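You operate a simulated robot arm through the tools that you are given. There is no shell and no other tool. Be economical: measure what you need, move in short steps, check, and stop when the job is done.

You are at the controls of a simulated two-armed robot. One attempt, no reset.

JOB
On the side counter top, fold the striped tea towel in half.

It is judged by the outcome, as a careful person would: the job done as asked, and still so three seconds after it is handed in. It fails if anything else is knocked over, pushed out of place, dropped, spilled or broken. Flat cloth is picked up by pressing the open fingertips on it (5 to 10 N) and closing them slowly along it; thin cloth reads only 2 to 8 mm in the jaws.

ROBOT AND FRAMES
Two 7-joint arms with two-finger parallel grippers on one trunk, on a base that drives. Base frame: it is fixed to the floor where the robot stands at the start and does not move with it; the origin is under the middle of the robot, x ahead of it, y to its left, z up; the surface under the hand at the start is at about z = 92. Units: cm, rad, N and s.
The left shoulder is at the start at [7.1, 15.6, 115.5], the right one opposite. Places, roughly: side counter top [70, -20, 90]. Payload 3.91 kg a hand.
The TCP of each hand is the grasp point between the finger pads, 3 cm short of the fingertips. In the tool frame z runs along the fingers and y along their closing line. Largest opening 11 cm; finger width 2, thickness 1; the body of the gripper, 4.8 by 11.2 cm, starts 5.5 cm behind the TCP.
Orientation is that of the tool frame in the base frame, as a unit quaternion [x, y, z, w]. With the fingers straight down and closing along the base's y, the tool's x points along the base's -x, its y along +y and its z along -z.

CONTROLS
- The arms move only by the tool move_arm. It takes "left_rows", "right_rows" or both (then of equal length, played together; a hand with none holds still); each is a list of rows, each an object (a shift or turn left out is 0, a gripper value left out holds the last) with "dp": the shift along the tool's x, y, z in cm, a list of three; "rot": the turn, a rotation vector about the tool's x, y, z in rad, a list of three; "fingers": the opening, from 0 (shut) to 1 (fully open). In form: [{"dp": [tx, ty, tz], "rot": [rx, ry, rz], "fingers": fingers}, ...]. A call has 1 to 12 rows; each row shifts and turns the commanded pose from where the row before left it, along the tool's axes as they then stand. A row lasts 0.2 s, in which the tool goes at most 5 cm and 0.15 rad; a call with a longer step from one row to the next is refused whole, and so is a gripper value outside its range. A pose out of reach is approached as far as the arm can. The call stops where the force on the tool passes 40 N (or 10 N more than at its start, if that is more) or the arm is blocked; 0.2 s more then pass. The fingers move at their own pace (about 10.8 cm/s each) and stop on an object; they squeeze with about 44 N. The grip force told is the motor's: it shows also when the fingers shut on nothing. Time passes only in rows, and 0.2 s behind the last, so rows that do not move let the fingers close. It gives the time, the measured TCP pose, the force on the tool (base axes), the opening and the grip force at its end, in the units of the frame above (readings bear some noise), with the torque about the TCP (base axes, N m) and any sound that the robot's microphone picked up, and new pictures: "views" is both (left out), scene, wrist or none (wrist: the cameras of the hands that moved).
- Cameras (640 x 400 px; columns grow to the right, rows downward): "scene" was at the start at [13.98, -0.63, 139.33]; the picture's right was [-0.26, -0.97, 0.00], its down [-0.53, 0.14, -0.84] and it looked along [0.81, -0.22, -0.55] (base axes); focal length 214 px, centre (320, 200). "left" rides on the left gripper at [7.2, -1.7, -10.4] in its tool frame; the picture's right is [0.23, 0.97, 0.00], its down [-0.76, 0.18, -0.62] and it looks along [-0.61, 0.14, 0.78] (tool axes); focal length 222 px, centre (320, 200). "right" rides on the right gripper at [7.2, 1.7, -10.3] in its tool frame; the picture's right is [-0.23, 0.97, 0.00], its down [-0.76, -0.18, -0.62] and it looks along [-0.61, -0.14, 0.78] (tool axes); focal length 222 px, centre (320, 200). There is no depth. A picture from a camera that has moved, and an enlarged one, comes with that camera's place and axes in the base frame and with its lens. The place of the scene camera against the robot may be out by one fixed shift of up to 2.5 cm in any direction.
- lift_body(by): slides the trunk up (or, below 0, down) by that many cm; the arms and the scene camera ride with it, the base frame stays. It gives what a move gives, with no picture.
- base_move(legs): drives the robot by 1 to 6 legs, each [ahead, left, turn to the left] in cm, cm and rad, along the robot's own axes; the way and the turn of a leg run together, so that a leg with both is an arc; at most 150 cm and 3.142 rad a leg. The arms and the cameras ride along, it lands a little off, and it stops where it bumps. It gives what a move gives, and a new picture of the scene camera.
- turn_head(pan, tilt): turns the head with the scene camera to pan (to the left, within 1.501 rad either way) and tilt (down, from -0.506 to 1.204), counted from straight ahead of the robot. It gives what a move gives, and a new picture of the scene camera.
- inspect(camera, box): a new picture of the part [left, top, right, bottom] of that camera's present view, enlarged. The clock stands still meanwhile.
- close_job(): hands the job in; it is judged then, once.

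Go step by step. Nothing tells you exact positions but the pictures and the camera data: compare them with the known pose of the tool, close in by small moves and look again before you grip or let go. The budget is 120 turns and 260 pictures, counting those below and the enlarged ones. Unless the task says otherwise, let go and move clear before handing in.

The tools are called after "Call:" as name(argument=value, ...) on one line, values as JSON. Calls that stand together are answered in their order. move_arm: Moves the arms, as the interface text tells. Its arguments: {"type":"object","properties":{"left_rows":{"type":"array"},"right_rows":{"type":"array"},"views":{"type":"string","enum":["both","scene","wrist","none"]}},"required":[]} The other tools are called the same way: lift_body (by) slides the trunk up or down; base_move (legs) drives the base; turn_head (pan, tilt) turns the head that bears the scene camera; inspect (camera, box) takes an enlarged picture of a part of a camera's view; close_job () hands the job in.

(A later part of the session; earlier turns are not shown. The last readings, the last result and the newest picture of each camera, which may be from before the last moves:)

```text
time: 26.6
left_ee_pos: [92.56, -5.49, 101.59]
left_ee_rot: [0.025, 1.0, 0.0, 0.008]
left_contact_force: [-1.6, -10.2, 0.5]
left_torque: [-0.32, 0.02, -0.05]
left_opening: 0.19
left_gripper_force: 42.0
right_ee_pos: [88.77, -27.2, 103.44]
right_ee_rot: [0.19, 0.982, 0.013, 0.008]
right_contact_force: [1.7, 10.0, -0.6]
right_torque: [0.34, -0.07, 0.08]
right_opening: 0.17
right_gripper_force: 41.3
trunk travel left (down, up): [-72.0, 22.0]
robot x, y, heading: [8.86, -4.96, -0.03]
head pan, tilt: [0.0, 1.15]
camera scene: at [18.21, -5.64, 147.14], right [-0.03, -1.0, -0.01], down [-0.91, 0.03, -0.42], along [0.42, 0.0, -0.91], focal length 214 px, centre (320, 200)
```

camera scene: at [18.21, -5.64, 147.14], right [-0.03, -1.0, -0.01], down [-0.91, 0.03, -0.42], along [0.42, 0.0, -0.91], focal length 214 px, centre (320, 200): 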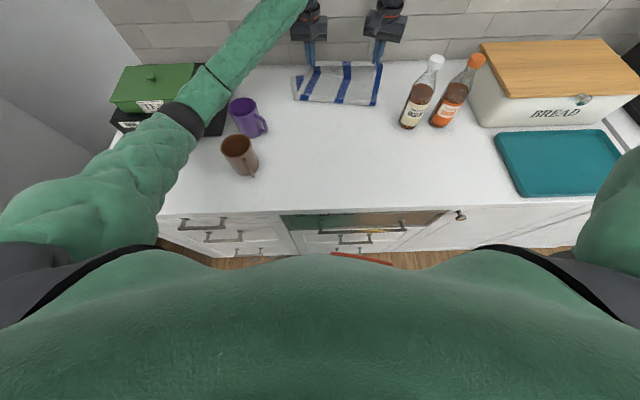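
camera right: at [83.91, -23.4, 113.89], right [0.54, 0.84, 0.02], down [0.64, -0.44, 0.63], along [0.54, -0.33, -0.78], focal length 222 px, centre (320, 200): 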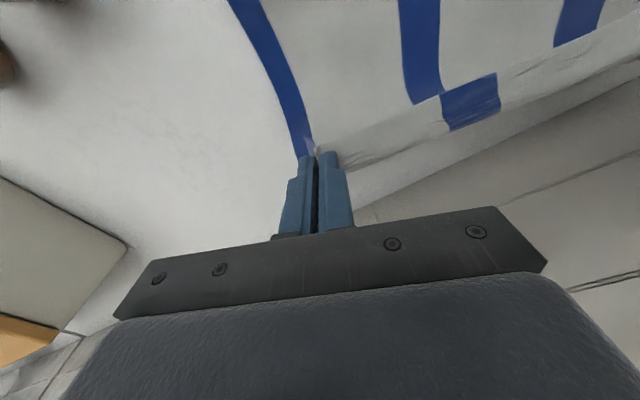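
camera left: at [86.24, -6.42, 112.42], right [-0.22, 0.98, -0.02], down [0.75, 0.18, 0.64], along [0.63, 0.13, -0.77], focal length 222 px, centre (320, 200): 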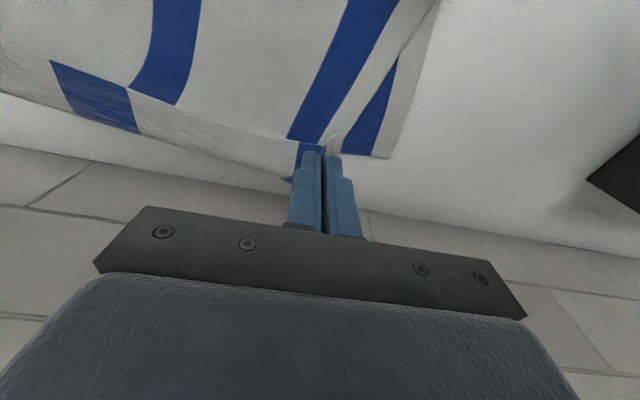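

The base slid left but the hands and head hardly followed, so something may be pressing on the robot. I'll inspect before moving further.

Call:
inspect(camera="scene", box=[80, 30, 400, 230])

Call:
inspect(camera="scene", box=[0, 100, 320, 300])

```text
2.00 times, centred on (240, 130) of scene
camera zoom: at [18.21, -5.64, 147.14], right [-0.03, -1.0, -0.01], down [-0.91, 0.03, -0.42], along [0.42, 0.0, -0.91], focal length 429 px, centre (480, 340)
```

zoom: 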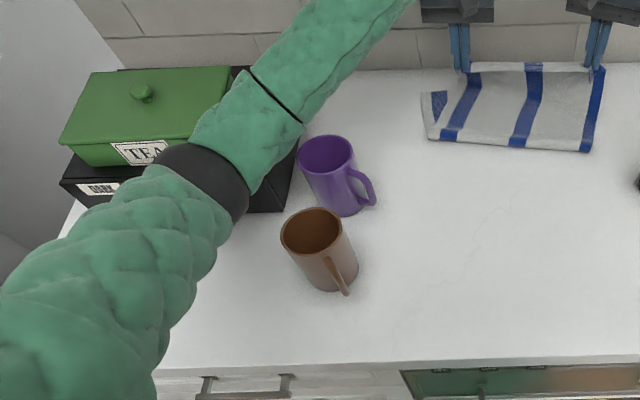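

```text
2.00 times, centred on (160, 200) of scene
camera zoom: at [18.21, -5.64, 147.14], right [-0.03, -1.0, -0.01], down [-0.91, 0.03, -0.42], along [0.42, 0.0, -0.91], focal length 429 px, centre (640, 200)
```

zoom: 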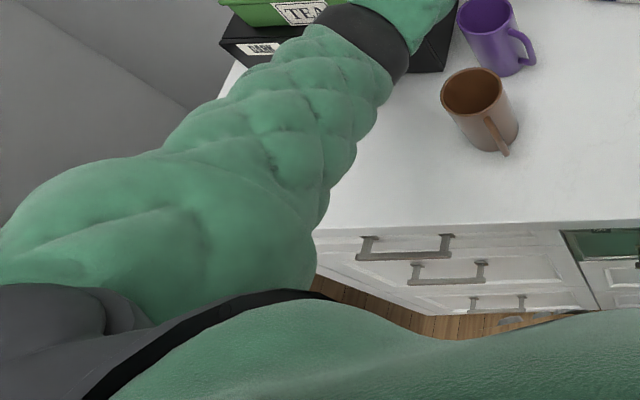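

Nothing has been displaced; the robot appears to be leaning, with the base wedged on the cabinet front. I'll back off to free it.

Call:
base_move(legs=[[-3, 0, 0]])

```text
time: 27.4
left_ee_pos: [90.63, -5.49, 101.94]
left_ee_rot: [0.028, 1.0, -0.005, 0.011]
left_contact_force: [-1.3, -6.1, -0.7]
left_torque: [-0.16, 0.06, -0.03]
left_opening: 0.17
left_gripper_force: 41.7
right_ee_pos: [86.54, -26.85, 103.04]
right_ee_rot: [0.192, 0.981, 0.01, 0.005]
right_contact_force: [1.4, 6.2, 0.5]
right_torque: [0.18, -0.02, 0.05]
right_opening: 0.2
right_gripper_force: 41.9
trunk travel left (down, up): [-72.0, 22.0]
robot x, y, heading: [6.0, -5.05, -0.036]
head pan, tilt: [0.0, 1.15]
camera scene: at [16.42, -4.74, 147.12], right [-0.03, -1.0, -0.01], down [-0.91, 0.03, -0.42], along [0.42, -0.01, -0.91], focal length 214 px, centre (320, 200)
```

scene: 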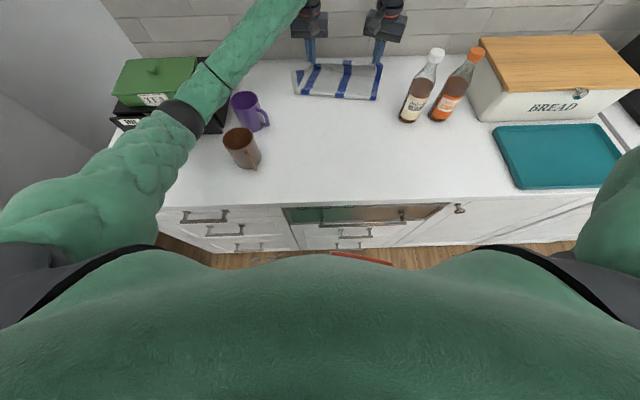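

Box and mugs are confirmed unmoved. I'll correct the heading drift.

Call:
base_move(legs=[[0, 0, 0.035]])

```text
time: 28.2
left_ee_pos: [91.13, -1.87, 101.02]
left_ee_rot: [0.01, 1.0, -0.007, 0.007]
left_contact_force: [-1.2, -6.0, 0.4]
left_torque: [-0.21, 0.04, -0.02]
left_opening: 0.2
left_gripper_force: 42.5
right_ee_pos: [87.85, -23.43, 102.52]
right_ee_rot: [0.173, 0.985, 0.008, 0.003]
right_contact_force: [0.8, 6.5, 0.1]
right_torque: [0.17, -0.01, 0.03]
right_opening: 0.17
right_gripper_force: 42.1
trunk travel left (down, up): [-72.0, 22.0]
robot x, y, heading: [6.65, -5.17, 0.007]
head pan, tilt: [0.0, 1.15]
camera scene: at [17.27, -3.64, 146.9], right [0.0, -1.0, 0.0], down [-0.91, 0.0, -0.41], along [0.41, 0.0, -0.91], focal length 214 px, centre (320, 200)
```

scene: 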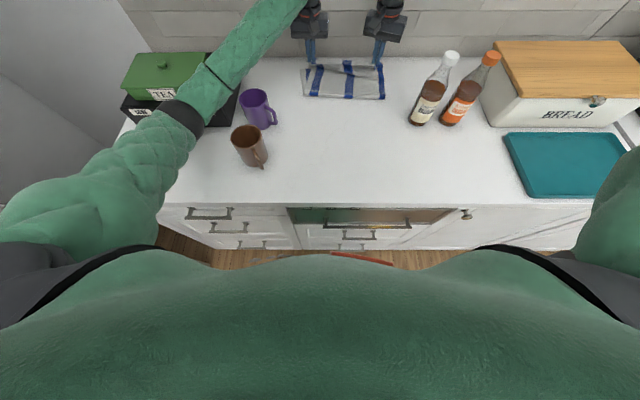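

That fixed it; corner y-positions are now right. I'll go forward 2 cm with the base, then extend the arms.

Call:
base_move(legs=[[1.8, 0, 0]])

Call:
move_arm(left_rows=[{"dp": [0, 0, 0]}, {"dp": [0, 0, 0]}, {"dp": [-0.5, 0, 0]}, {"dp": [-0.5, 0, 0]}], right_rows=[{"dp": [-1, 0.35, 0]}, {"dp": [-1, 0.35, 0]}, {"dp": [-1, 0.35, 0]}, {"dp": [-0.5, 0.17, 0]}], views="scene")

```text
time: 29.0
left_ee_pos: [92.61, -1.63, 101.74]
left_ee_rot: [0.009, 1.0, -0.008, 0.01]
left_contact_force: [-0.7, -7.0, 0.1]
left_torque: [-0.18, 0.05, 0.0]
left_opening: 0.18
left_gripper_force: 42.0
right_ee_pos: [89.36, -23.18, 103.01]
right_ee_rot: [0.173, 0.985, 0.008, 0.006]
right_contact_force: [1.9, 6.6, 0.2]
right_torque: [0.19, -0.03, 0.03]
right_opening: 0.2
right_gripper_force: 41.7
trunk travel left (down, up): [-72.0, 22.0]
robot x, y, heading: [7.81, -4.77, 0.009]
head pan, tilt: [0.0, 1.15]
camera scene: at [18.44, -3.4, 147.1], right [0.01, -1.0, 0.0], down [-0.91, 0.0, -0.41], along [0.41, 0.0, -0.91], focal length 214 px, centre (320, 200)
```

scene: 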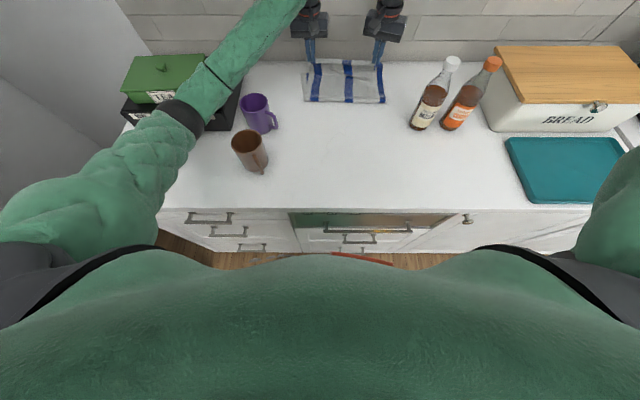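

```text
time: 29.9
left_ee_pos: [93.34, -0.91, 102.04]
left_ee_rot: [0.007, 1.0, -0.009, 0.013]
left_contact_force: [-1.9, -29.2, 3.2]
left_torque: [-0.94, 0.06, -0.06]
left_opening: 0.19
left_gripper_force: 41.9
right_ee_pos: [91.31, -23.64, 104.13]
right_ee_rot: [0.167, 0.986, 0.011, 0.005]
right_contact_force: [3.3, 29.8, -1.9]
right_torque: [0.91, -0.03, 0.13]
right_opening: 0.23
right_gripper_force: 42.1
right hand out of reach, approached as far as the arm can: row 1, 2, 3, 4
trunk travel left (down, up): [-72.0, 22.0]
robot x, y, heading: [7.88, -4.77, 0.01]
head pan, tilt: [0.0, 1.15]
heard: snap
stopped in row 4 (right hand): the force on the tool passed its limit at 42 N (the readings are from after the stop); the commanded pose is now the measured one
camera scene: at [18.48, -3.24, 147.01], right [0.01, -1.0, 0.0], down [-0.91, -0.01, -0.41], along [0.41, 0.01, -0.91], focal length 214 px, centre (320, 200)
```

scene: 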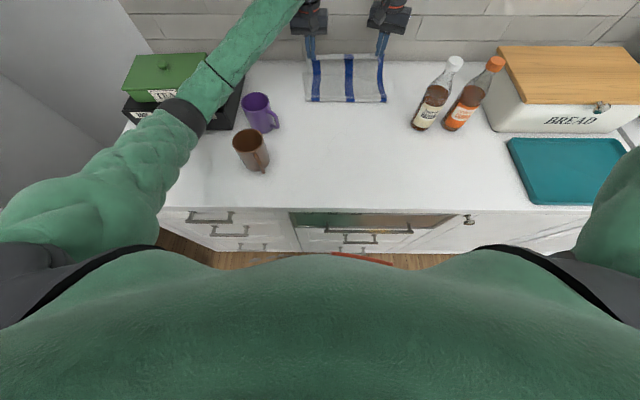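

The right arm is still posture-limited. I'll ease tension and try the opposite wrist yaw.

Call:
move_arm(left_rows=[{"dp": [0, -0.8, 0]}, {"dp": [0, -0.6, 0]}, {}, {}, {}, {}], right_rows=[{"rot": [0, 0, 0]}, {"rot": [0, 0, -0.12]}, {"rot": [0, 0, -0.12]}, {"rot": [0, 0, -0.12]}, {"rot": [0, 0, -0.12]}, {"rot": [0, 0, -0.12]}], views="both")

```text
time: 31.4
left_ee_pos: [93.24, -1.96, 102.56]
left_ee_rot: [0.006, 1.0, -0.01, 0.015]
left_contact_force: [-1.0, -7.3, 0.6]
left_torque: [-0.27, 0.04, -0.01]
left_opening: 0.17
left_gripper_force: 41.9
right_ee_pos: [91.0, -23.73, 104.43]
right_ee_rot: [-0.13, 0.991, 0.006, 0.011]
right_contact_force: [0.6, 8.2, -1.8]
right_torque: [0.3, -0.05, -0.07]
right_opening: 0.14
right_gripper_force: 41.9
trunk travel left (down, up): [-72.0, 22.0]
robot x, y, heading: [8.05, -4.51, 0.012]
head pan, tilt: [0.0, 1.15]
heard: snap
camera scene: at [17.99, -2.86, 147.12], right [0.01, -1.0, 0.0], down [-0.91, -0.01, -0.42], along [0.42, 0.0, -0.91], focal length 214 px, centre (320, 200)
camera right: at [83.36, -24.17, 114.79], right [-0.03, 1.0, 0.01], down [0.77, 0.02, 0.64], along [0.64, 0.03, -0.77], focal length 222 px, centre (320, 200)
camera left: at [85.7, -3.28, 112.74], right [-0.21, 0.98, -0.03], down [0.74, 0.18, 0.64], along [0.63, 0.12, -0.77], focal length 222 px, centre (320, 200)
```

scene: 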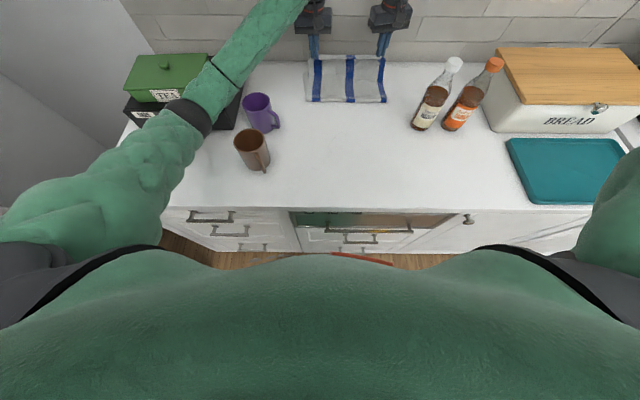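
right: 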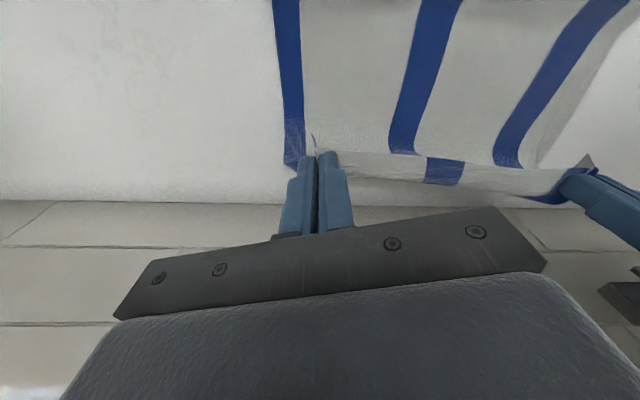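
left: 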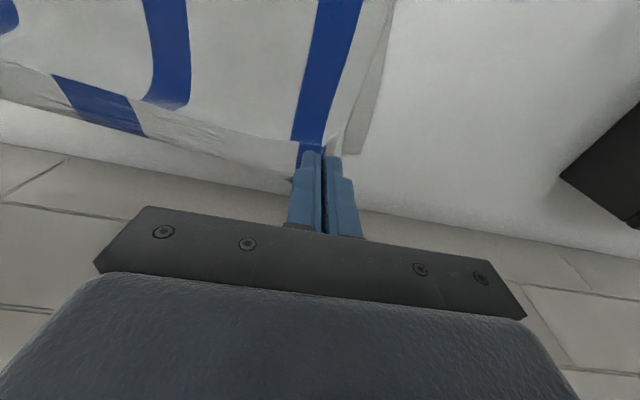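

A snap was heard and the robot leans slightly, so something may be touching. I'll look at the right arm and elbow.

Call:
turn_head(pan=-0.7, tilt=0.35)

```text
time: 32.5
left_ee_pos: [93.19, -2.03, 102.49]
left_ee_rot: [0.007, 1.0, -0.01, 0.016]
left_contact_force: [-0.4, -7.8, 0.4]
left_torque: [-0.22, 0.04, -0.02]
left_opening: 0.19
left_gripper_force: 42.8
right_ee_pos: [90.91, -23.78, 104.49]
right_ee_rot: [-0.129, 0.992, 0.006, 0.009]
right_contact_force: [0.5, 8.5, 0.0]
right_torque: [0.25, -0.04, -0.06]
right_opening: 0.2
right_gripper_force: 41.6
trunk travel left (down, up): [-72.0, 22.0]
robot x, y, heading: [7.93, -5.07, 0.004]
head pan, tilt: [-0.7, 0.351]
camera scene: at [19.12, -8.93, 153.57], right [-0.64, -0.77, -0.01], down [-0.26, 0.22, -0.94], along [0.73, -0.6, -0.34], focal length 214 px, centre (320, 200)
```

scene: 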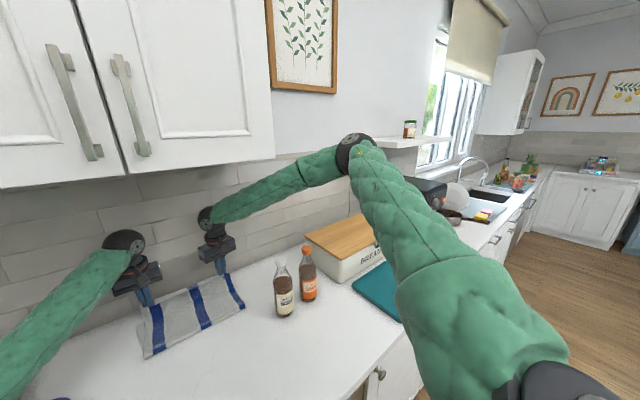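

The right elbow is clear of the shelf and cabinet. I'll do the corners in turn: first set the left corner down at the far edge and release it, then rework the right arm.

Call:
move_arm(left_rows=[{"dp": [-0.9, -0.1, 1]}, {"dp": [-0.9, -0.1, 1]}, {"dp": [-0.9, -0.2, 1]}, {"dp": [-0.8, -0.1, 1]}, {"dp": [0, 0, 1]}, {"dp": [0, 0, 0.5]}], views="both")

```text
time: 34.1
left_ee_pos: [98.07, 1.21, 101.82]
left_ee_rot: [-0.01, 0.999, -0.007, 0.042]
left_contact_force: [-4.7, -14.7, 2.3]
left_torque: [-0.47, 0.2, -0.12]
left_opening: 0.18
left_gripper_force: 42.2
right_ee_pos: [91.61, -19.93, 104.52]
right_ee_rot: [-0.149, 0.989, 0.012, 0.01]
right_contact_force: [6.5, 14.4, -2.1]
right_torque: [0.5, -0.18, -0.1]
right_opening: 0.16
right_gripper_force: 42.4
trunk travel left (down, up): [-72.0, 22.0]
robot x, y, heading: [7.88, -3.62, 0.044]
head pan, tilt: [-0.7, 0.351]
stopped in row 6 (left hand): the arm was blocked; the commanded pose is now the measured one
camera scene: at [19.37, -8.36, 153.78], right [-0.61, -0.79, -0.01], down [-0.26, 0.22, -0.94], along [0.75, -0.57, -0.34], focal length 214 px, centre (320, 200)
camera left: at [90.12, -0.45, 111.58], right [-0.25, 0.97, -0.03], down [0.7, 0.2, 0.68], along [0.67, 0.14, -0.73], focal length 222 px, centre (320, 200)
```

scene: 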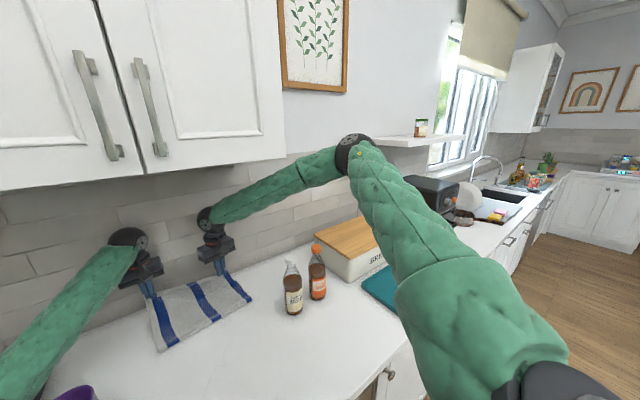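
left: 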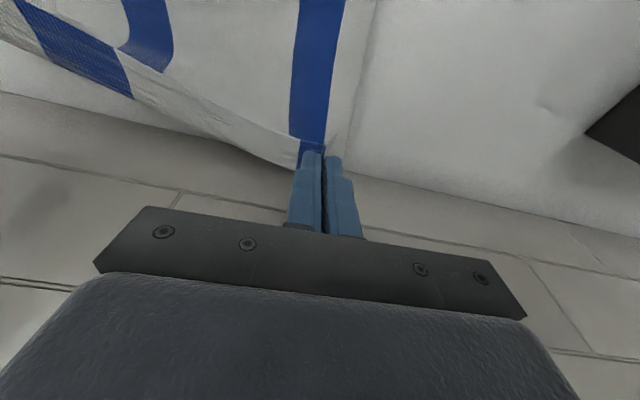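

The left arm is blocked. It is likely leaning on something on the left, so I'll raise the trunk right away to unload it and look there.

Call:
lift_body(by=5)

Call:
turn_head(pan=0.7, tilt=0.7)

```text
time: 35.0
left_ee_pos: [98.8, 1.63, 103.27]
left_ee_rot: [-0.01, 1.0, -0.009, 0.023]
left_contact_force: [-7.6, -24.1, 5.9]
left_torque: [-0.78, 0.22, -0.09]
left_opening: 0.23
left_gripper_force: 42.0
right_ee_pos: [92.87, -19.63, 107.89]
right_ee_rot: [-0.148, 0.989, 0.01, 0.004]
right_contact_force: [8.0, 23.6, -6.2]
right_torque: [0.76, -0.26, -0.13]
right_opening: 0.16
right_gripper_force: 42.1
trunk travel left (down, up): [-77.0, 17.0]
robot x, y, heading: [8.0, -3.58, 0.045]
head pan, tilt: [-0.7, 0.351]
```

```text
time: 36.5
left_ee_pos: [98.65, 1.73, 103.51]
left_ee_rot: [-0.011, 1.0, -0.008, 0.023]
left_contact_force: [-6.6, -24.4, 5.0]
left_torque: [-0.75, 0.27, -0.11]
left_opening: 0.18
left_gripper_force: 41.8
right_ee_pos: [92.86, -19.64, 108.15]
right_ee_rot: [-0.147, 0.989, 0.01, 0.004]
right_contact_force: [6.8, 23.4, -5.1]
right_torque: [0.72, -0.25, -0.13]
right_opening: 0.19
right_gripper_force: 42.0
trunk travel left (down, up): [-77.0, 17.0]
robot x, y, heading: [7.93, -3.26, 0.048]
head pan, tilt: [0.7, 0.7]
camera scene: at [19.92, 3.7, 155.24], right [0.68, -0.73, 0.0], down [-0.47, -0.43, -0.77], along [0.56, 0.52, -0.64], focal length 214 px, centre (320, 200)
```

scene: 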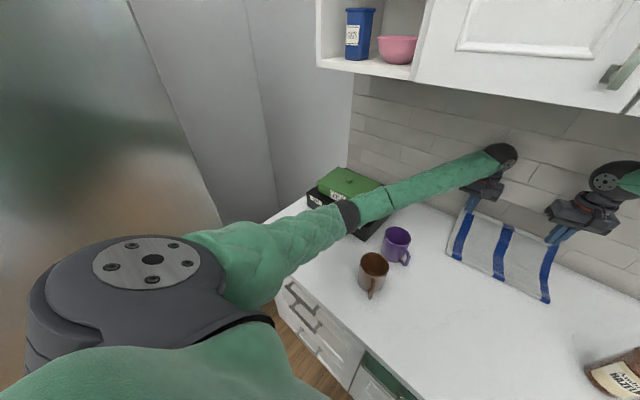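

Call:
inspect(camera="scene", box=[240, 130, 480, 280])

```text
2.67 times, centred on (360, 205) of scene
camera zoom: at [19.92, 3.7, 155.24], right [0.68, -0.73, 0.0], down [-0.47, -0.43, -0.77], along [0.56, 0.52, -0.64], focal length 572 px, centre (213, 187)
```

zoom: 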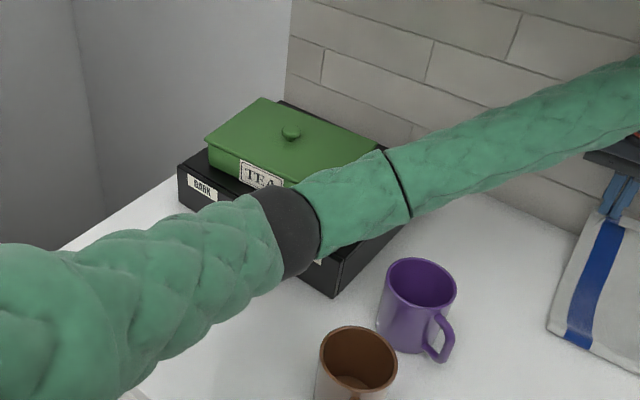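

Nothing on the left is touched; the arm passes well above the box. The left wrist joint is meeting the backsplash (wall about x≈103). I'll pull back slightly and tilt both tools so the fingertips lead and the wrists stay back, which also helps the right arm's reach.

Call:
move_arm(left_rows=[{"dp": [1, -0.3, 0]}, {"dp": [1, -0.3, 0], "rot": [0, -0.1, 0]}, {"rot": [0, -0.1, 0]}, {"rot": [0, -0.1, 0]}, {}], right_rows=[{}, {"rot": [0, 0, 0.1]}, {"rot": [0, -0.1, 0.1]}, {"rot": [0, -0.1, 0.1]}, {"rot": [0, -0.1, 0]}], views="both")

```text
time: 37.7
left_ee_pos: [97.64, 0.78, 104.25]
left_ee_rot: [-0.016, 0.984, -0.001, 0.177]
left_contact_force: [-1.3, -9.9, 2.5]
left_torque: [-0.31, 0.08, -0.11]
left_opening: 0.2
left_gripper_force: 42.4
right_ee_pos: [93.39, -20.7, 107.7]
right_ee_rot: [0.005, 0.989, 0.024, 0.148]
right_contact_force: [2.3, 10.1, -1.7]
right_torque: [0.31, -0.03, 0.14]
right_opening: 0.2
right_gripper_force: 41.5
trunk travel left (down, up): [-77.0, 17.0]
robot x, y, heading: [8.23, -3.65, 0.046]
head pan, tilt: [0.7, 0.7]
camera scene: at [20.79, 1.99, 155.46], right [0.68, -0.73, -0.01], down [-0.48, -0.43, -0.77], along [0.55, 0.53, -0.64], focal length 214 px, centre (320, 200)
camera right: at [83.48, -19.41, 115.57], right [0.22, 0.97, 0.12], down [0.55, -0.22, 0.81], along [0.81, -0.11, -0.58], focal length 222 px, centre (320, 200)
camera left: at [87.3, -1.23, 111.45], right [-0.24, 0.97, -0.09], down [0.49, 0.2, 0.85], along [0.84, 0.16, -0.52], focal length 222 px, centre (320, 200)
```

scene: 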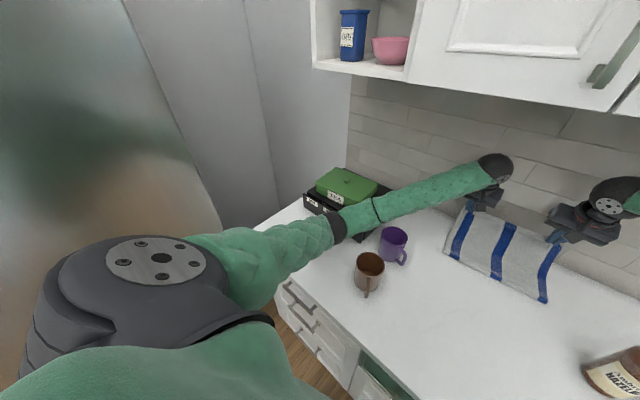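
right: 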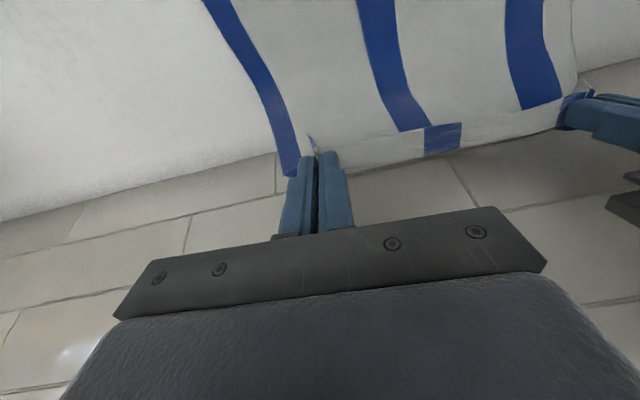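
left: 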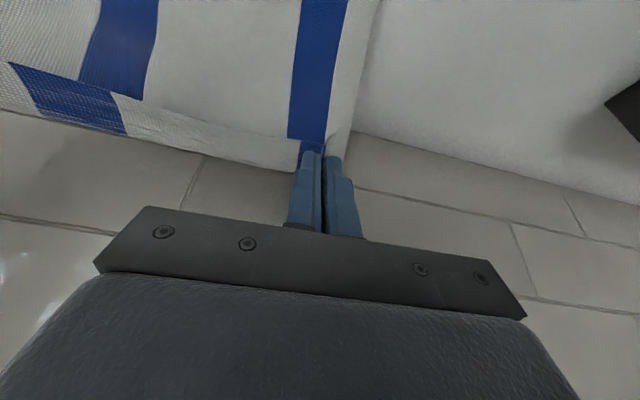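

The tilt freed both arms. I'll correct the base heading and ease off the cabinet.

Call:
base_move(legs=[[-0.8, 0, -0.03]])

Call:
turn_head(pan=-0.1, tilt=0.75)

```text
time: 38.4
left_ee_pos: [97.42, 0.34, 104.7]
left_ee_rot: [-0.01, 0.983, -0.007, 0.183]
left_contact_force: [-2.5, -10.3, 1.8]
left_torque: [-0.34, 0.07, -0.17]
left_opening: 0.19
left_gripper_force: 41.6
right_ee_pos: [92.63, -20.97, 107.31]
right_ee_rot: [0.011, 0.989, 0.019, 0.146]
right_contact_force: [2.3, 12.2, -2.1]
right_torque: [0.34, -0.07, 0.12]
right_opening: 0.19
right_gripper_force: 41.7
trunk travel left (down, up): [-77.0, 17.0]
robot x, y, heading: [8.21, -3.53, 0.046]
head pan, tilt: [0.7, 0.7]
stopped in leg 1: the robot was blocked; the commanded pose is now the measured one
camera scene: at [20.34, 3.08, 155.22], right [0.68, -0.74, -0.01], down [-0.48, -0.43, -0.77], along [0.56, 0.52, -0.64], focal length 214 px, centre (320, 200)
```

scene: 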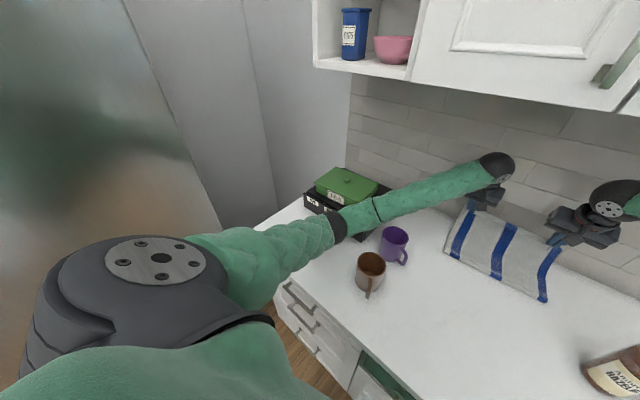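

```text
time: 39.5
left_ee_pos: [97.29, 0.61, 104.69]
left_ee_rot: [-0.013, 0.983, -0.004, 0.182]
left_contact_force: [-3.4, -11.9, 1.6]
left_torque: [-0.34, 0.1, -0.15]
left_opening: 0.22
left_gripper_force: 42.2
right_ee_pos: [92.52, -20.79, 107.27]
right_ee_rot: [0.008, 0.989, 0.021, 0.146]
right_contact_force: [2.9, 11.2, -2.5]
right_torque: [0.31, -0.06, 0.11]
right_opening: 0.17
right_gripper_force: 41.7
trunk travel left (down, up): [-77.0, 17.0]
robot x, y, heading: [8.43, -3.58, 0.045]
head pan, tilt: [-0.099, 0.75]
camera scene: at [22.26, -3.45, 154.76], right [-0.05, -1.0, -0.01], down [-0.68, 0.04, -0.73], along [0.73, -0.03, -0.68], focal length 214 px, centre (320, 200)
```

scene: 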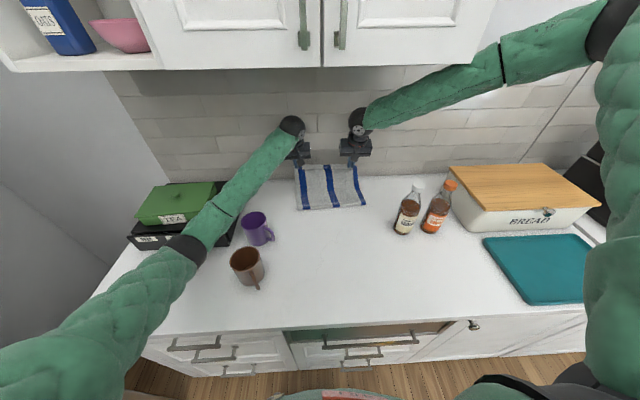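

Call:
inspect(camera="scene", box=[240, 0, 640, 250])

Call:
inspect(camera="scene", box=[80, 100, 400, 300])

```text
1.60 times, centred on (440, 125) of scene
camera zoom: at [22.26, -3.45, 154.76], right [-0.05, -1.0, -0.01], down [-0.68, 0.04, -0.73], along [0.73, -0.03, -0.68], focal length 343 px, centre (128, 320)
```

zoom: 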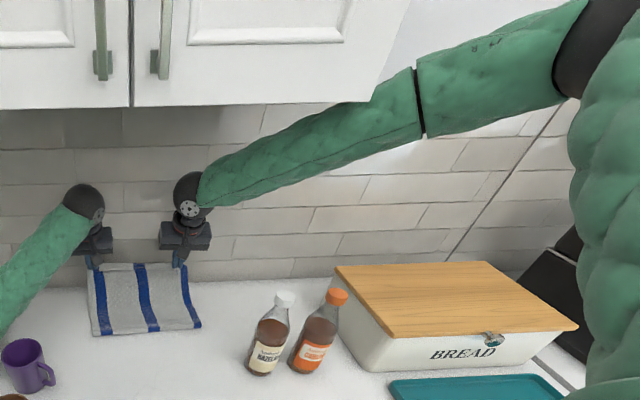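

```text
2.00 times, centred on (240, 200) of scene
camera zoom: at [22.26, -3.45, 154.76], right [-0.05, -1.0, -0.01], down [-0.68, 0.04, -0.73], along [0.73, -0.03, -0.68], focal length 429 px, centre (480, 200)
```

zoom: 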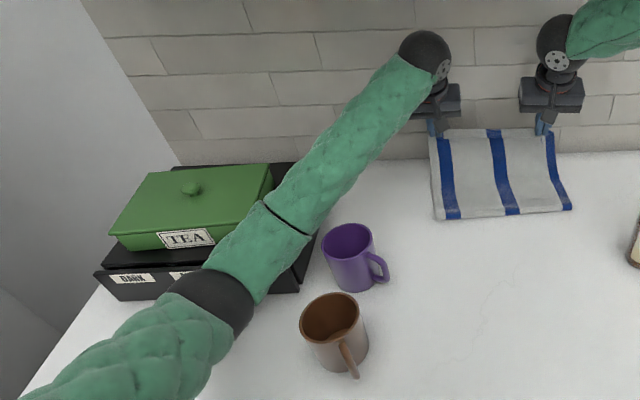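

The right forearm runs against the front lower corner of the overhead cabinet, which explains the blocking. I'll lower the trunk 7 cm; the left elbow and forearm have enough clearance over the mugs.

Call:
lift_body(by=-6)

Call:
base_move(legs=[[-0.5, 0, -0.03]])

```text
time: 40.5
left_ee_pos: [94.6, 1.44, 105.18]
left_ee_rot: [-0.014, 0.976, -0.007, 0.215]
left_contact_force: [-1.5, -9.2, -1.6]
left_torque: [-0.25, 0.15, -0.16]
left_opening: 0.2
left_gripper_force: 41.8
right_ee_pos: [89.39, -19.81, 104.92]
right_ee_rot: [0.004, 0.986, 0.02, 0.163]
right_contact_force: [3.4, 9.8, -1.1]
right_torque: [0.3, -0.06, 0.12]
right_opening: 0.19
right_gripper_force: 41.7
trunk travel left (down, up): [-71.0, 23.0]
robot x, y, heading: [7.71, -3.61, 0.048]
head pan, tilt: [-0.099, 0.75]
```

```text
time: 41.4
left_ee_pos: [100.95, 1.03, 103.05]
left_ee_rot: [-0.005, 0.977, -0.023, 0.212]
left_contact_force: [-31.6, -45.4, -1.6]
left_torque: [-1.28, 0.82, -0.82]
left_opening: 0.22
left_gripper_force: 42.2
right_ee_pos: [95.2, -22.33, 101.12]
right_ee_rot: [0.034, 0.988, 0.026, 0.147]
right_contact_force: [10.9, 45.0, 6.3]
right_torque: [1.67, -0.64, 0.37]
right_opening: 0.21
right_gripper_force: 41.8
trunk travel left (down, up): [-71.0, 23.0]
robot x, y, heading: [6.85, -3.77, 0.036]
head pan, tilt: [-0.099, 0.75]
stopped in leg 1: the robot was blocked; the commanded pose is now the measured one
camera scene: at [16.09, -2.78, 149.68], right [-0.07, -1.0, 0.0], down [-0.66, 0.05, -0.75], along [0.75, -0.05, -0.66], focal length 214 px, centre (320, 200)
```

scene: 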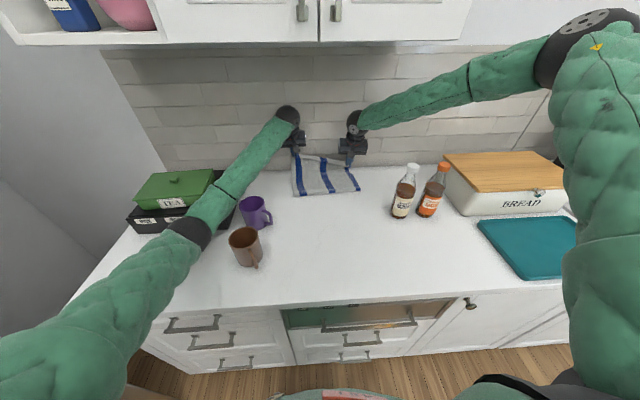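

Call:
inspect(camera="scene", box=[100, 140, 300, 265])

Call:
inspect(camera="scene", box=[240, 80, 440, 205])

```text
3.20 times, centred on (200, 202) of scene
camera zoom: at [16.09, -2.78, 149.68], right [-0.07, -1.0, 0.0], down [-0.66, 0.05, -0.75], along [0.75, -0.05, -0.66], focal length 686 px, centre (704, 192)
```

zoom: 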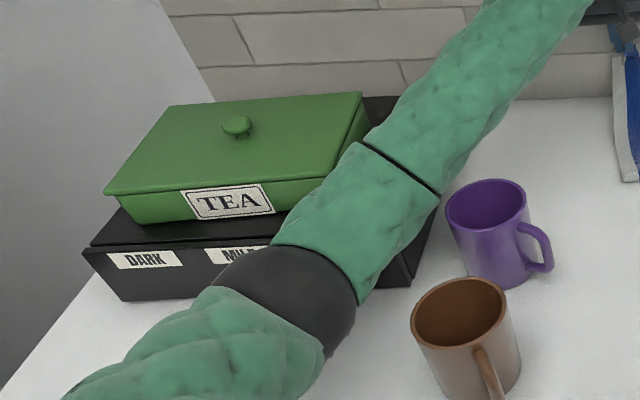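

```text
3.20 times, centred on (340, 142) of scene
camera zoom: at [16.09, -2.78, 149.68], right [-0.07, -1.0, 0.0], down [-0.66, 0.05, -0.75], along [0.75, -0.05, -0.66], focal length 686 px, centre (256, 384)
```

zoom: 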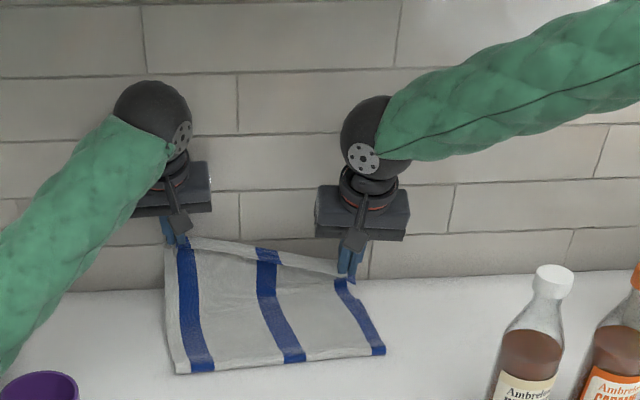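

Nothing else is disturbed, but the left fingertips are now against the wall and the towel is taut. I'll draw the left hand back and toward the right to relax both.

Call:
move_arm(left_rows=[{"dp": [0.8, -0.5, -0.36]}, {"dp": [0.8, -0.5, -0.36]}, {"dp": [0.8, -0.5, -0.36]}, {"dp": [0.8, -0.4, -0.36]}, {}], views="scene")

```text
time: 42.8
left_ee_pos: [100.62, 2.03, 104.86]
left_ee_rot: [-0.016, 0.975, -0.016, 0.222]
left_contact_force: [-0.3, -2.3, -0.7]
left_torque: [-0.08, -0.02, -0.03]
left_opening: 0.22
left_gripper_force: 42.0
right_ee_pos: [98.95, -20.23, 101.87]
right_ee_rot: [0.028, 0.987, 0.032, 0.153]
right_contact_force: [0.9, 3.3, -0.9]
right_torque: [0.05, -0.06, -0.01]
right_opening: 0.16
right_gripper_force: 41.8
trunk travel left (down, up): [-71.0, 23.0]
robot x, y, heading: [7.58, -1.91, 0.062]
head pan, tilt: [-0.099, 0.75]
stopped in row 5 (left hand): the arm was blocked; the commanded pose is now the measured one
camera scene: at [17.37, -1.91, 149.6], right [-0.04, -1.0, -0.01], down [-0.66, 0.03, -0.75], along [0.75, -0.02, -0.66], focal length 214 px, centre (320, 200)
```

scene: 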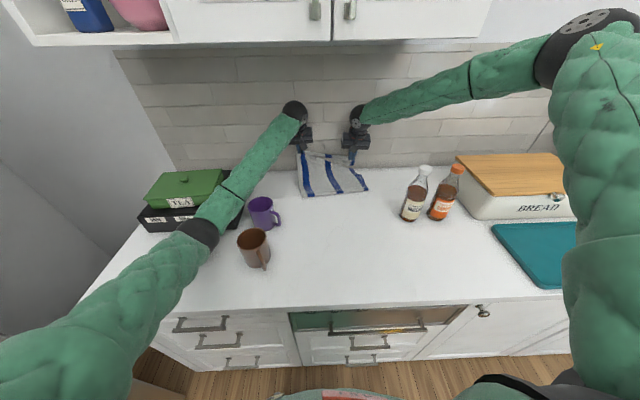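

The left hand didn't retract; the robot moved instead. I think the left elbow is resting low on the counter. The right hand has ended up near the far edge, which is useful. I'll raise the trunk 3 cm to free the elbow; the right forearm has about 6 cm to the cabinet.

Call:
lift_body(by=3)

Call:
turn_head(pan=0.5, tilt=0.9)

```text
time: 43.6
left_ee_pos: [101.0, 2.17, 105.04]
left_ee_rot: [-0.015, 0.978, -0.014, 0.209]
left_contact_force: [-7.3, -2.3, -1.7]
left_torque: [-0.08, 0.27, -0.13]
left_opening: 0.2
left_gripper_force: 42.4
right_ee_pos: [98.79, -19.55, 101.99]
right_ee_rot: [0.022, 0.99, 0.026, 0.139]
right_contact_force: [0.6, 1.8, 0.0]
right_torque: [0.06, -0.01, -0.02]
right_opening: 0.16
right_gripper_force: 41.5
trunk travel left (down, up): [-74.0, 20.0]
robot x, y, heading: [8.01, -2.04, 0.047]
head pan, tilt: [-0.099, 0.75]
```

```text
time: 44.6
left_ee_pos: [101.1, 2.28, 105.07]
left_ee_rot: [-0.016, 0.978, -0.015, 0.209]
left_contact_force: [-31.4, -1.9, -6.4]
left_torque: [-0.01, 0.88, -0.13]
left_opening: 0.2
left_gripper_force: 42.7
right_ee_pos: [98.93, -19.42, 101.87]
right_ee_rot: [0.022, 0.99, 0.027, 0.138]
right_contact_force: [-0.4, 0.5, 0.5]
right_torque: [-0.01, -0.01, -0.01]
right_opening: 0.16
right_gripper_force: 41.2
trunk travel left (down, up): [-74.0, 20.0]
robot x, y, heading: [7.87, -2.17, 0.053]
head pan, tilt: [0.499, 0.901]
camera scene: at [18.13, 3.27, 150.82], right [0.52, -0.85, 0.0], down [-0.66, -0.41, -0.63], along [0.54, 0.33, -0.78], focal length 214 px, centre (320, 200)
```

scene: 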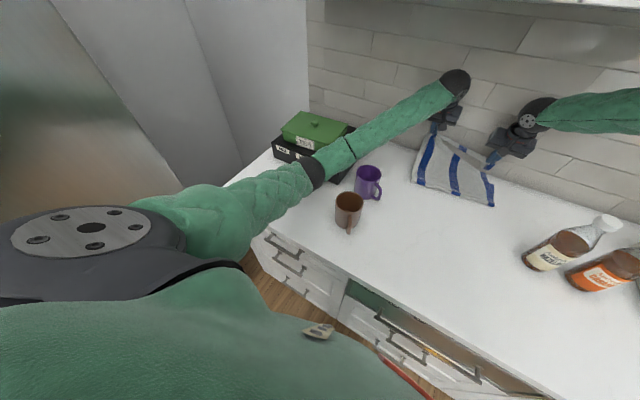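

Call:
inspect(camera="scene", box=[220, 220, 480, 400])

Call:
inspect(camera="scene", box=[250, 60, 530, 235])

```text
2.22 times, centred on (350, 310) of scene
camera zoom: at [18.13, 3.27, 150.82], right [0.52, -0.85, 0.0], down [-0.66, -0.41, -0.63], along [0.54, 0.33, -0.78], focal length 477 px, centre (253, -44)
```

zoom: 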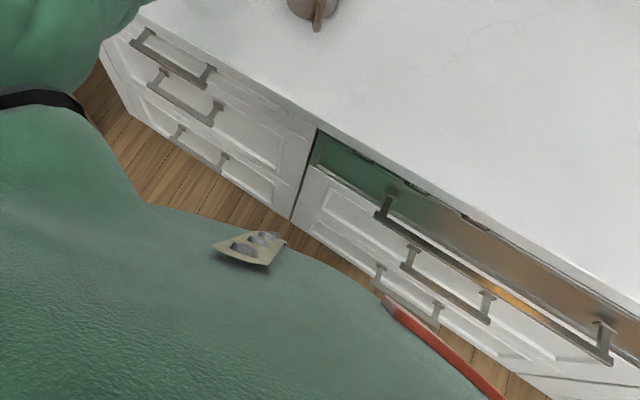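

```text
2.29 times, centred on (390, 148) of scene
camera zoom: at [18.13, 3.27, 150.82], right [0.52, -0.85, 0.0], down [-0.66, -0.41, -0.63], along [0.54, 0.33, -0.78], focal length 490 px, centre (160, 320)
```

zoom: 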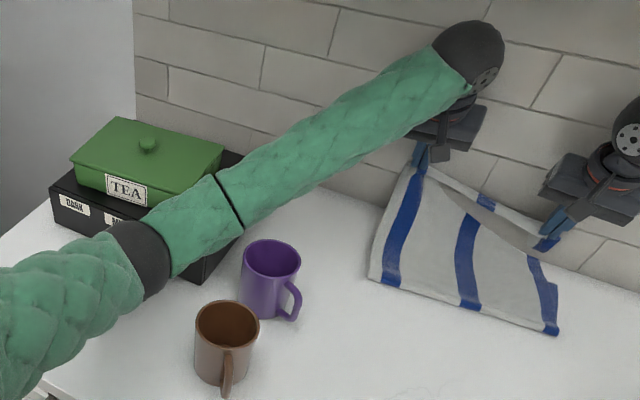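

The jam makes sense now: the left fingertips press on the wall, and the earlier retraction only let the robot un-lean. I'll retract the left hand further.

Call:
move_arm(left_rows=[{"dp": [0.9, -0.2, -0.3]}, {"dp": [0.9, -0.2, -0.3]}, {"dp": [0.9, -0.2, -0.3]}, {"dp": [0.9, -0.2, -0.3]}], views="none")

```text
time: 45.8
left_ee_pos: [98.86, 2.65, 108.42]
left_ee_rot: [-0.021, 0.973, -0.013, 0.23]
left_contact_force: [1.4, -3.4, -0.7]
left_torque: [-0.14, 0.11, -0.08]
left_opening: 0.22
left_gripper_force: 42.8
right_ee_pos: [99.51, -18.65, 101.44]
right_ee_rot: [0.02, 0.99, 0.027, 0.135]
right_contact_force: [1.3, 3.5, 0.1]
right_torque: [0.13, 0.08, -0.01]
right_opening: 0.14
right_gripper_force: 41.7
trunk travel left (down, up): [-74.0, 20.0]
robot x, y, heading: [7.56, -1.95, 0.063]
head pan, tilt: [0.499, 0.901]
stopped in row 4 (left hand): the arm was blocked; the commanded pose is now the measured one
```

The left arm is still loaded somewhere along its length, while its corner is hanging right over the far-left corner. I'll release the left hand here, let the corner drop, and free that arm upward.

Call:
move_arm(left_rows=[{"fingers": 0.3}, {"fingers": 0.3}, {"dp": [0, 0, -1]}, {"dp": [0, 0, -1.5]}, {"dp": [0, 0, -1.5]}], views="both")

```text
time: 47.0
left_ee_pos: [96.38, 4.33, 111.17]
left_ee_rot: [-0.025, 0.974, -0.015, 0.226]
left_contact_force: [-0.3, 0.5, -0.6]
left_torque: [0.02, 0.01, -0.01]
left_opening: 3.31
left_gripper_force: 0.0
right_ee_pos: [98.92, -17.43, 102.05]
right_ee_rot: [0.017, 0.99, 0.023, 0.138]
right_contact_force: [0.1, 0.7, -0.1]
right_torque: [0.03, 0.02, -0.03]
right_opening: 0.16
right_gripper_force: 42.1
trunk travel left (down, up): [-74.0, 20.0]
robot x, y, heading: [7.63, -1.8, 0.068]
head pan, tilt: [0.499, 0.901]
camera scene: at [17.97, 4.65, 150.86], right [0.53, -0.84, 0.01], down [-0.66, -0.42, -0.63], along [0.53, 0.33, -0.78], focal length 214 px, centre (320, 200)
camera left: at [85.4, 2.37, 117.29], right [-0.24, 0.96, -0.14], down [0.4, 0.23, 0.89], along [0.88, 0.16, -0.44], focal length 222 px, centre (320, 200)
```

scene: 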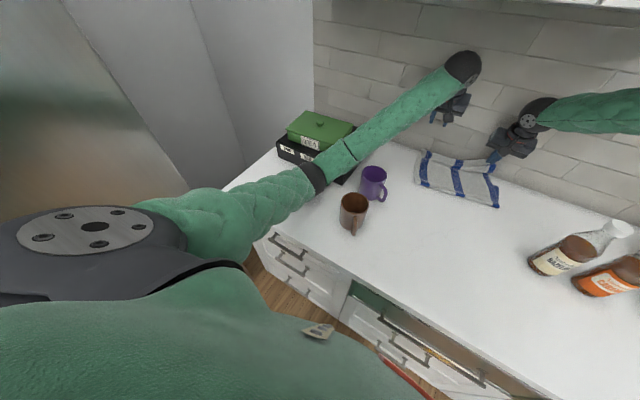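
left: 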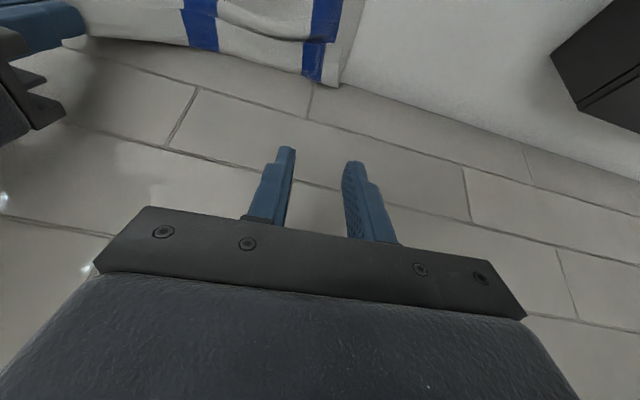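

The left corner has settled near the far-left corner. Now I'll carefully back the left hand up and out, watching for blocking.

Call:
move_arm(left_rows=[{"dp": [0.5, 0, -1.5]}, {"dp": [0.5, 0, -1.5]}, {"dp": [1, 0, -1.5]}, {"dp": [1, 0, -1.5]}], views="scene")

```text
time: 48.2
left_ee_pos: [91.34, 5.89, 117.01]
left_ee_rot: [-0.036, 0.971, -0.003, 0.238]
left_contact_force: [0.7, 0.3, -0.6]
left_torque: [0.01, -0.01, 0.0]
left_opening: 3.3
left_gripper_force: 0.0
right_ee_pos: [99.24, -16.67, 101.88]
right_ee_rot: [0.01, 0.99, 0.027, 0.138]
right_contact_force: [0.7, -0.7, -0.4]
right_torque: [0.05, 0.0, -0.02]
right_opening: 0.19
right_gripper_force: 41.9
trunk travel left (down, up): [-74.0, 20.0]
robot x, y, heading: [7.74, -1.15, 0.076]
head pan, tilt: [0.499, 0.901]
stopped in row 4 (left hand): the arm was blocked; the commanded pose is now the measured one
camera scene: at [17.77, 3.93, 150.8], right [0.55, -0.84, 0.0], down [-0.65, -0.43, -0.63], along [0.53, 0.34, -0.78], focal length 214 px, centre (320, 200)
```

scene: 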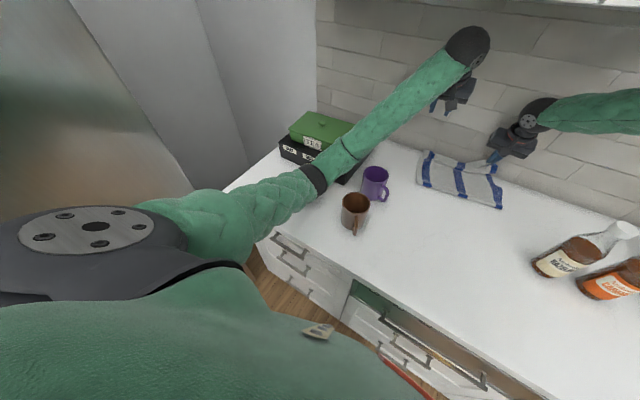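

I'll now try backing the base straight off the drawer handles by 2.5 cm.

Call:
base_move(legs=[[-2.5, 0, 0]])

```text
time: 49.0
left_ee_pos: [90.05, 5.14, 116.98]
left_ee_rot: [-0.031, 0.971, -0.007, 0.239]
left_contact_force: [0.2, 0.1, 0.2]
left_torque: [-0.02, 0.0, 0.02]
left_opening: 3.3
left_gripper_force: 0.0
right_ee_pos: [97.52, -17.06, 101.11]
right_ee_rot: [0.012, 0.991, 0.026, 0.133]
right_contact_force: [-0.4, 0.7, 0.8]
right_torque: [0.02, 0.0, -0.06]
right_opening: 0.13
right_gripper_force: 41.0
trunk travel left (down, up): [-74.0, 20.0]
robot x, y, heading: [5.3, -2.08, 0.074]
head pan, tilt: [0.499, 0.901]
camera scene: at [16.82, 4.05, 150.82], right [0.54, -0.84, 0.0], down [-0.66, -0.42, -0.62], along [0.52, 0.34, -0.78], focal length 214 px, centre (320, 200)
```

scene: 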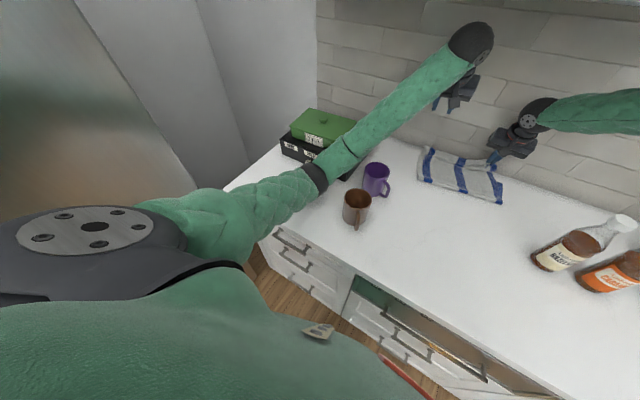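

That worked. Now I'll turn the base right to restore the heading, which carries the right corner to its proper y.

Call:
base_move(legs=[[0, 0, -0.07]])

```text
time: 49.9
left_ee_pos: [90.06, -0.86, 117.27]
left_ee_rot: [0.003, 0.971, -0.015, 0.239]
left_contact_force: [-0.9, 0.0, -0.7]
left_torque: [-0.02, -0.02, 0.0]
left_opening: 3.3
left_gripper_force: 0.0
right_ee_pos: [95.91, -23.46, 101.4]
right_ee_rot: [0.048, 0.989, 0.021, 0.135]
right_contact_force: [0.9, -0.4, 0.0]
right_torque: [0.03, 0.03, 0.03]
right_opening: 0.15
right_gripper_force: 41.9
trunk travel left (down, up): [-74.0, 20.0]
robot x, y, heading: [5.29, -1.83, 0.003]
head pan, tilt: [0.499, 0.901]
camera scene: at [16.58, 3.32, 150.71], right [0.48, -0.88, 0.0], down [-0.68, -0.38, -0.63], along [0.55, 0.3, -0.78], focal length 214 px, centre (320, 200)
```

scene: 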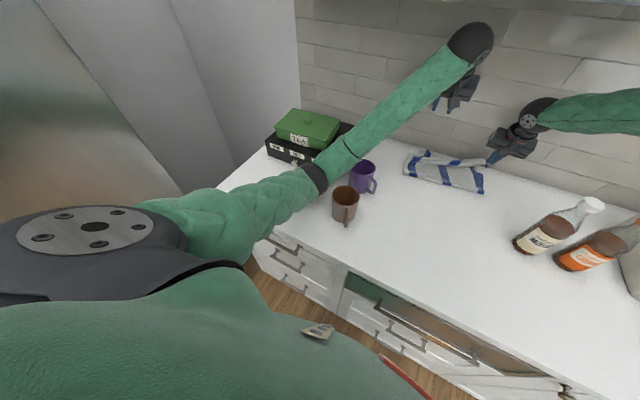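

Call:
turn_head(pan=-0.15, tilt=0.7)

Call:
inspect(camera="scene", box=[200, 80, 440, 230])

```text
time: 50.9
left_ee_pos: [90.04, -0.8, 117.23]
left_ee_rot: [0.003, 0.971, -0.015, 0.238]
left_contact_force: [-0.4, 0.6, 0.1]
left_torque: [-0.03, 0.01, -0.01]
left_opening: 3.32
left_gripper_force: 0.0
right_ee_pos: [96.08, -23.52, 101.36]
right_ee_rot: [0.048, 0.989, 0.021, 0.135]
right_contact_force: [-0.1, 0.4, -0.1]
right_torque: [0.01, -0.01, 0.05]
right_opening: 0.18
right_gripper_force: 41.7
trunk travel left (down, up): [-74.0, 20.0]
robot x, y, heading: [5.25, -1.48, 0.003]
head pan, tilt: [-0.15, 0.7]
camera scene: at [18.57, -1.55, 152.35], right [-0.15, -0.99, 0.0], down [-0.63, 0.1, -0.77], along [0.76, -0.11, -0.64], focal length 214 px, centre (320, 200)
```

scene: 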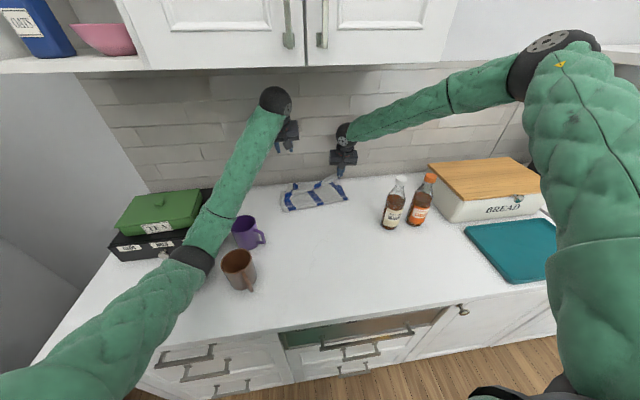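

```text
2.67 times, centred on (320, 155) of scene
camera zoom: at [18.57, -1.55, 152.35], right [-0.15, -0.99, 0.0], down [-0.63, 0.1, -0.77], along [0.76, -0.11, -0.64], focal length 572 px, centre (320, 320)
```

zoom: 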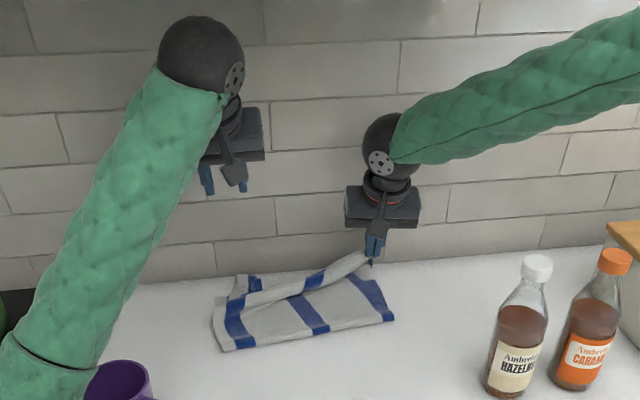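

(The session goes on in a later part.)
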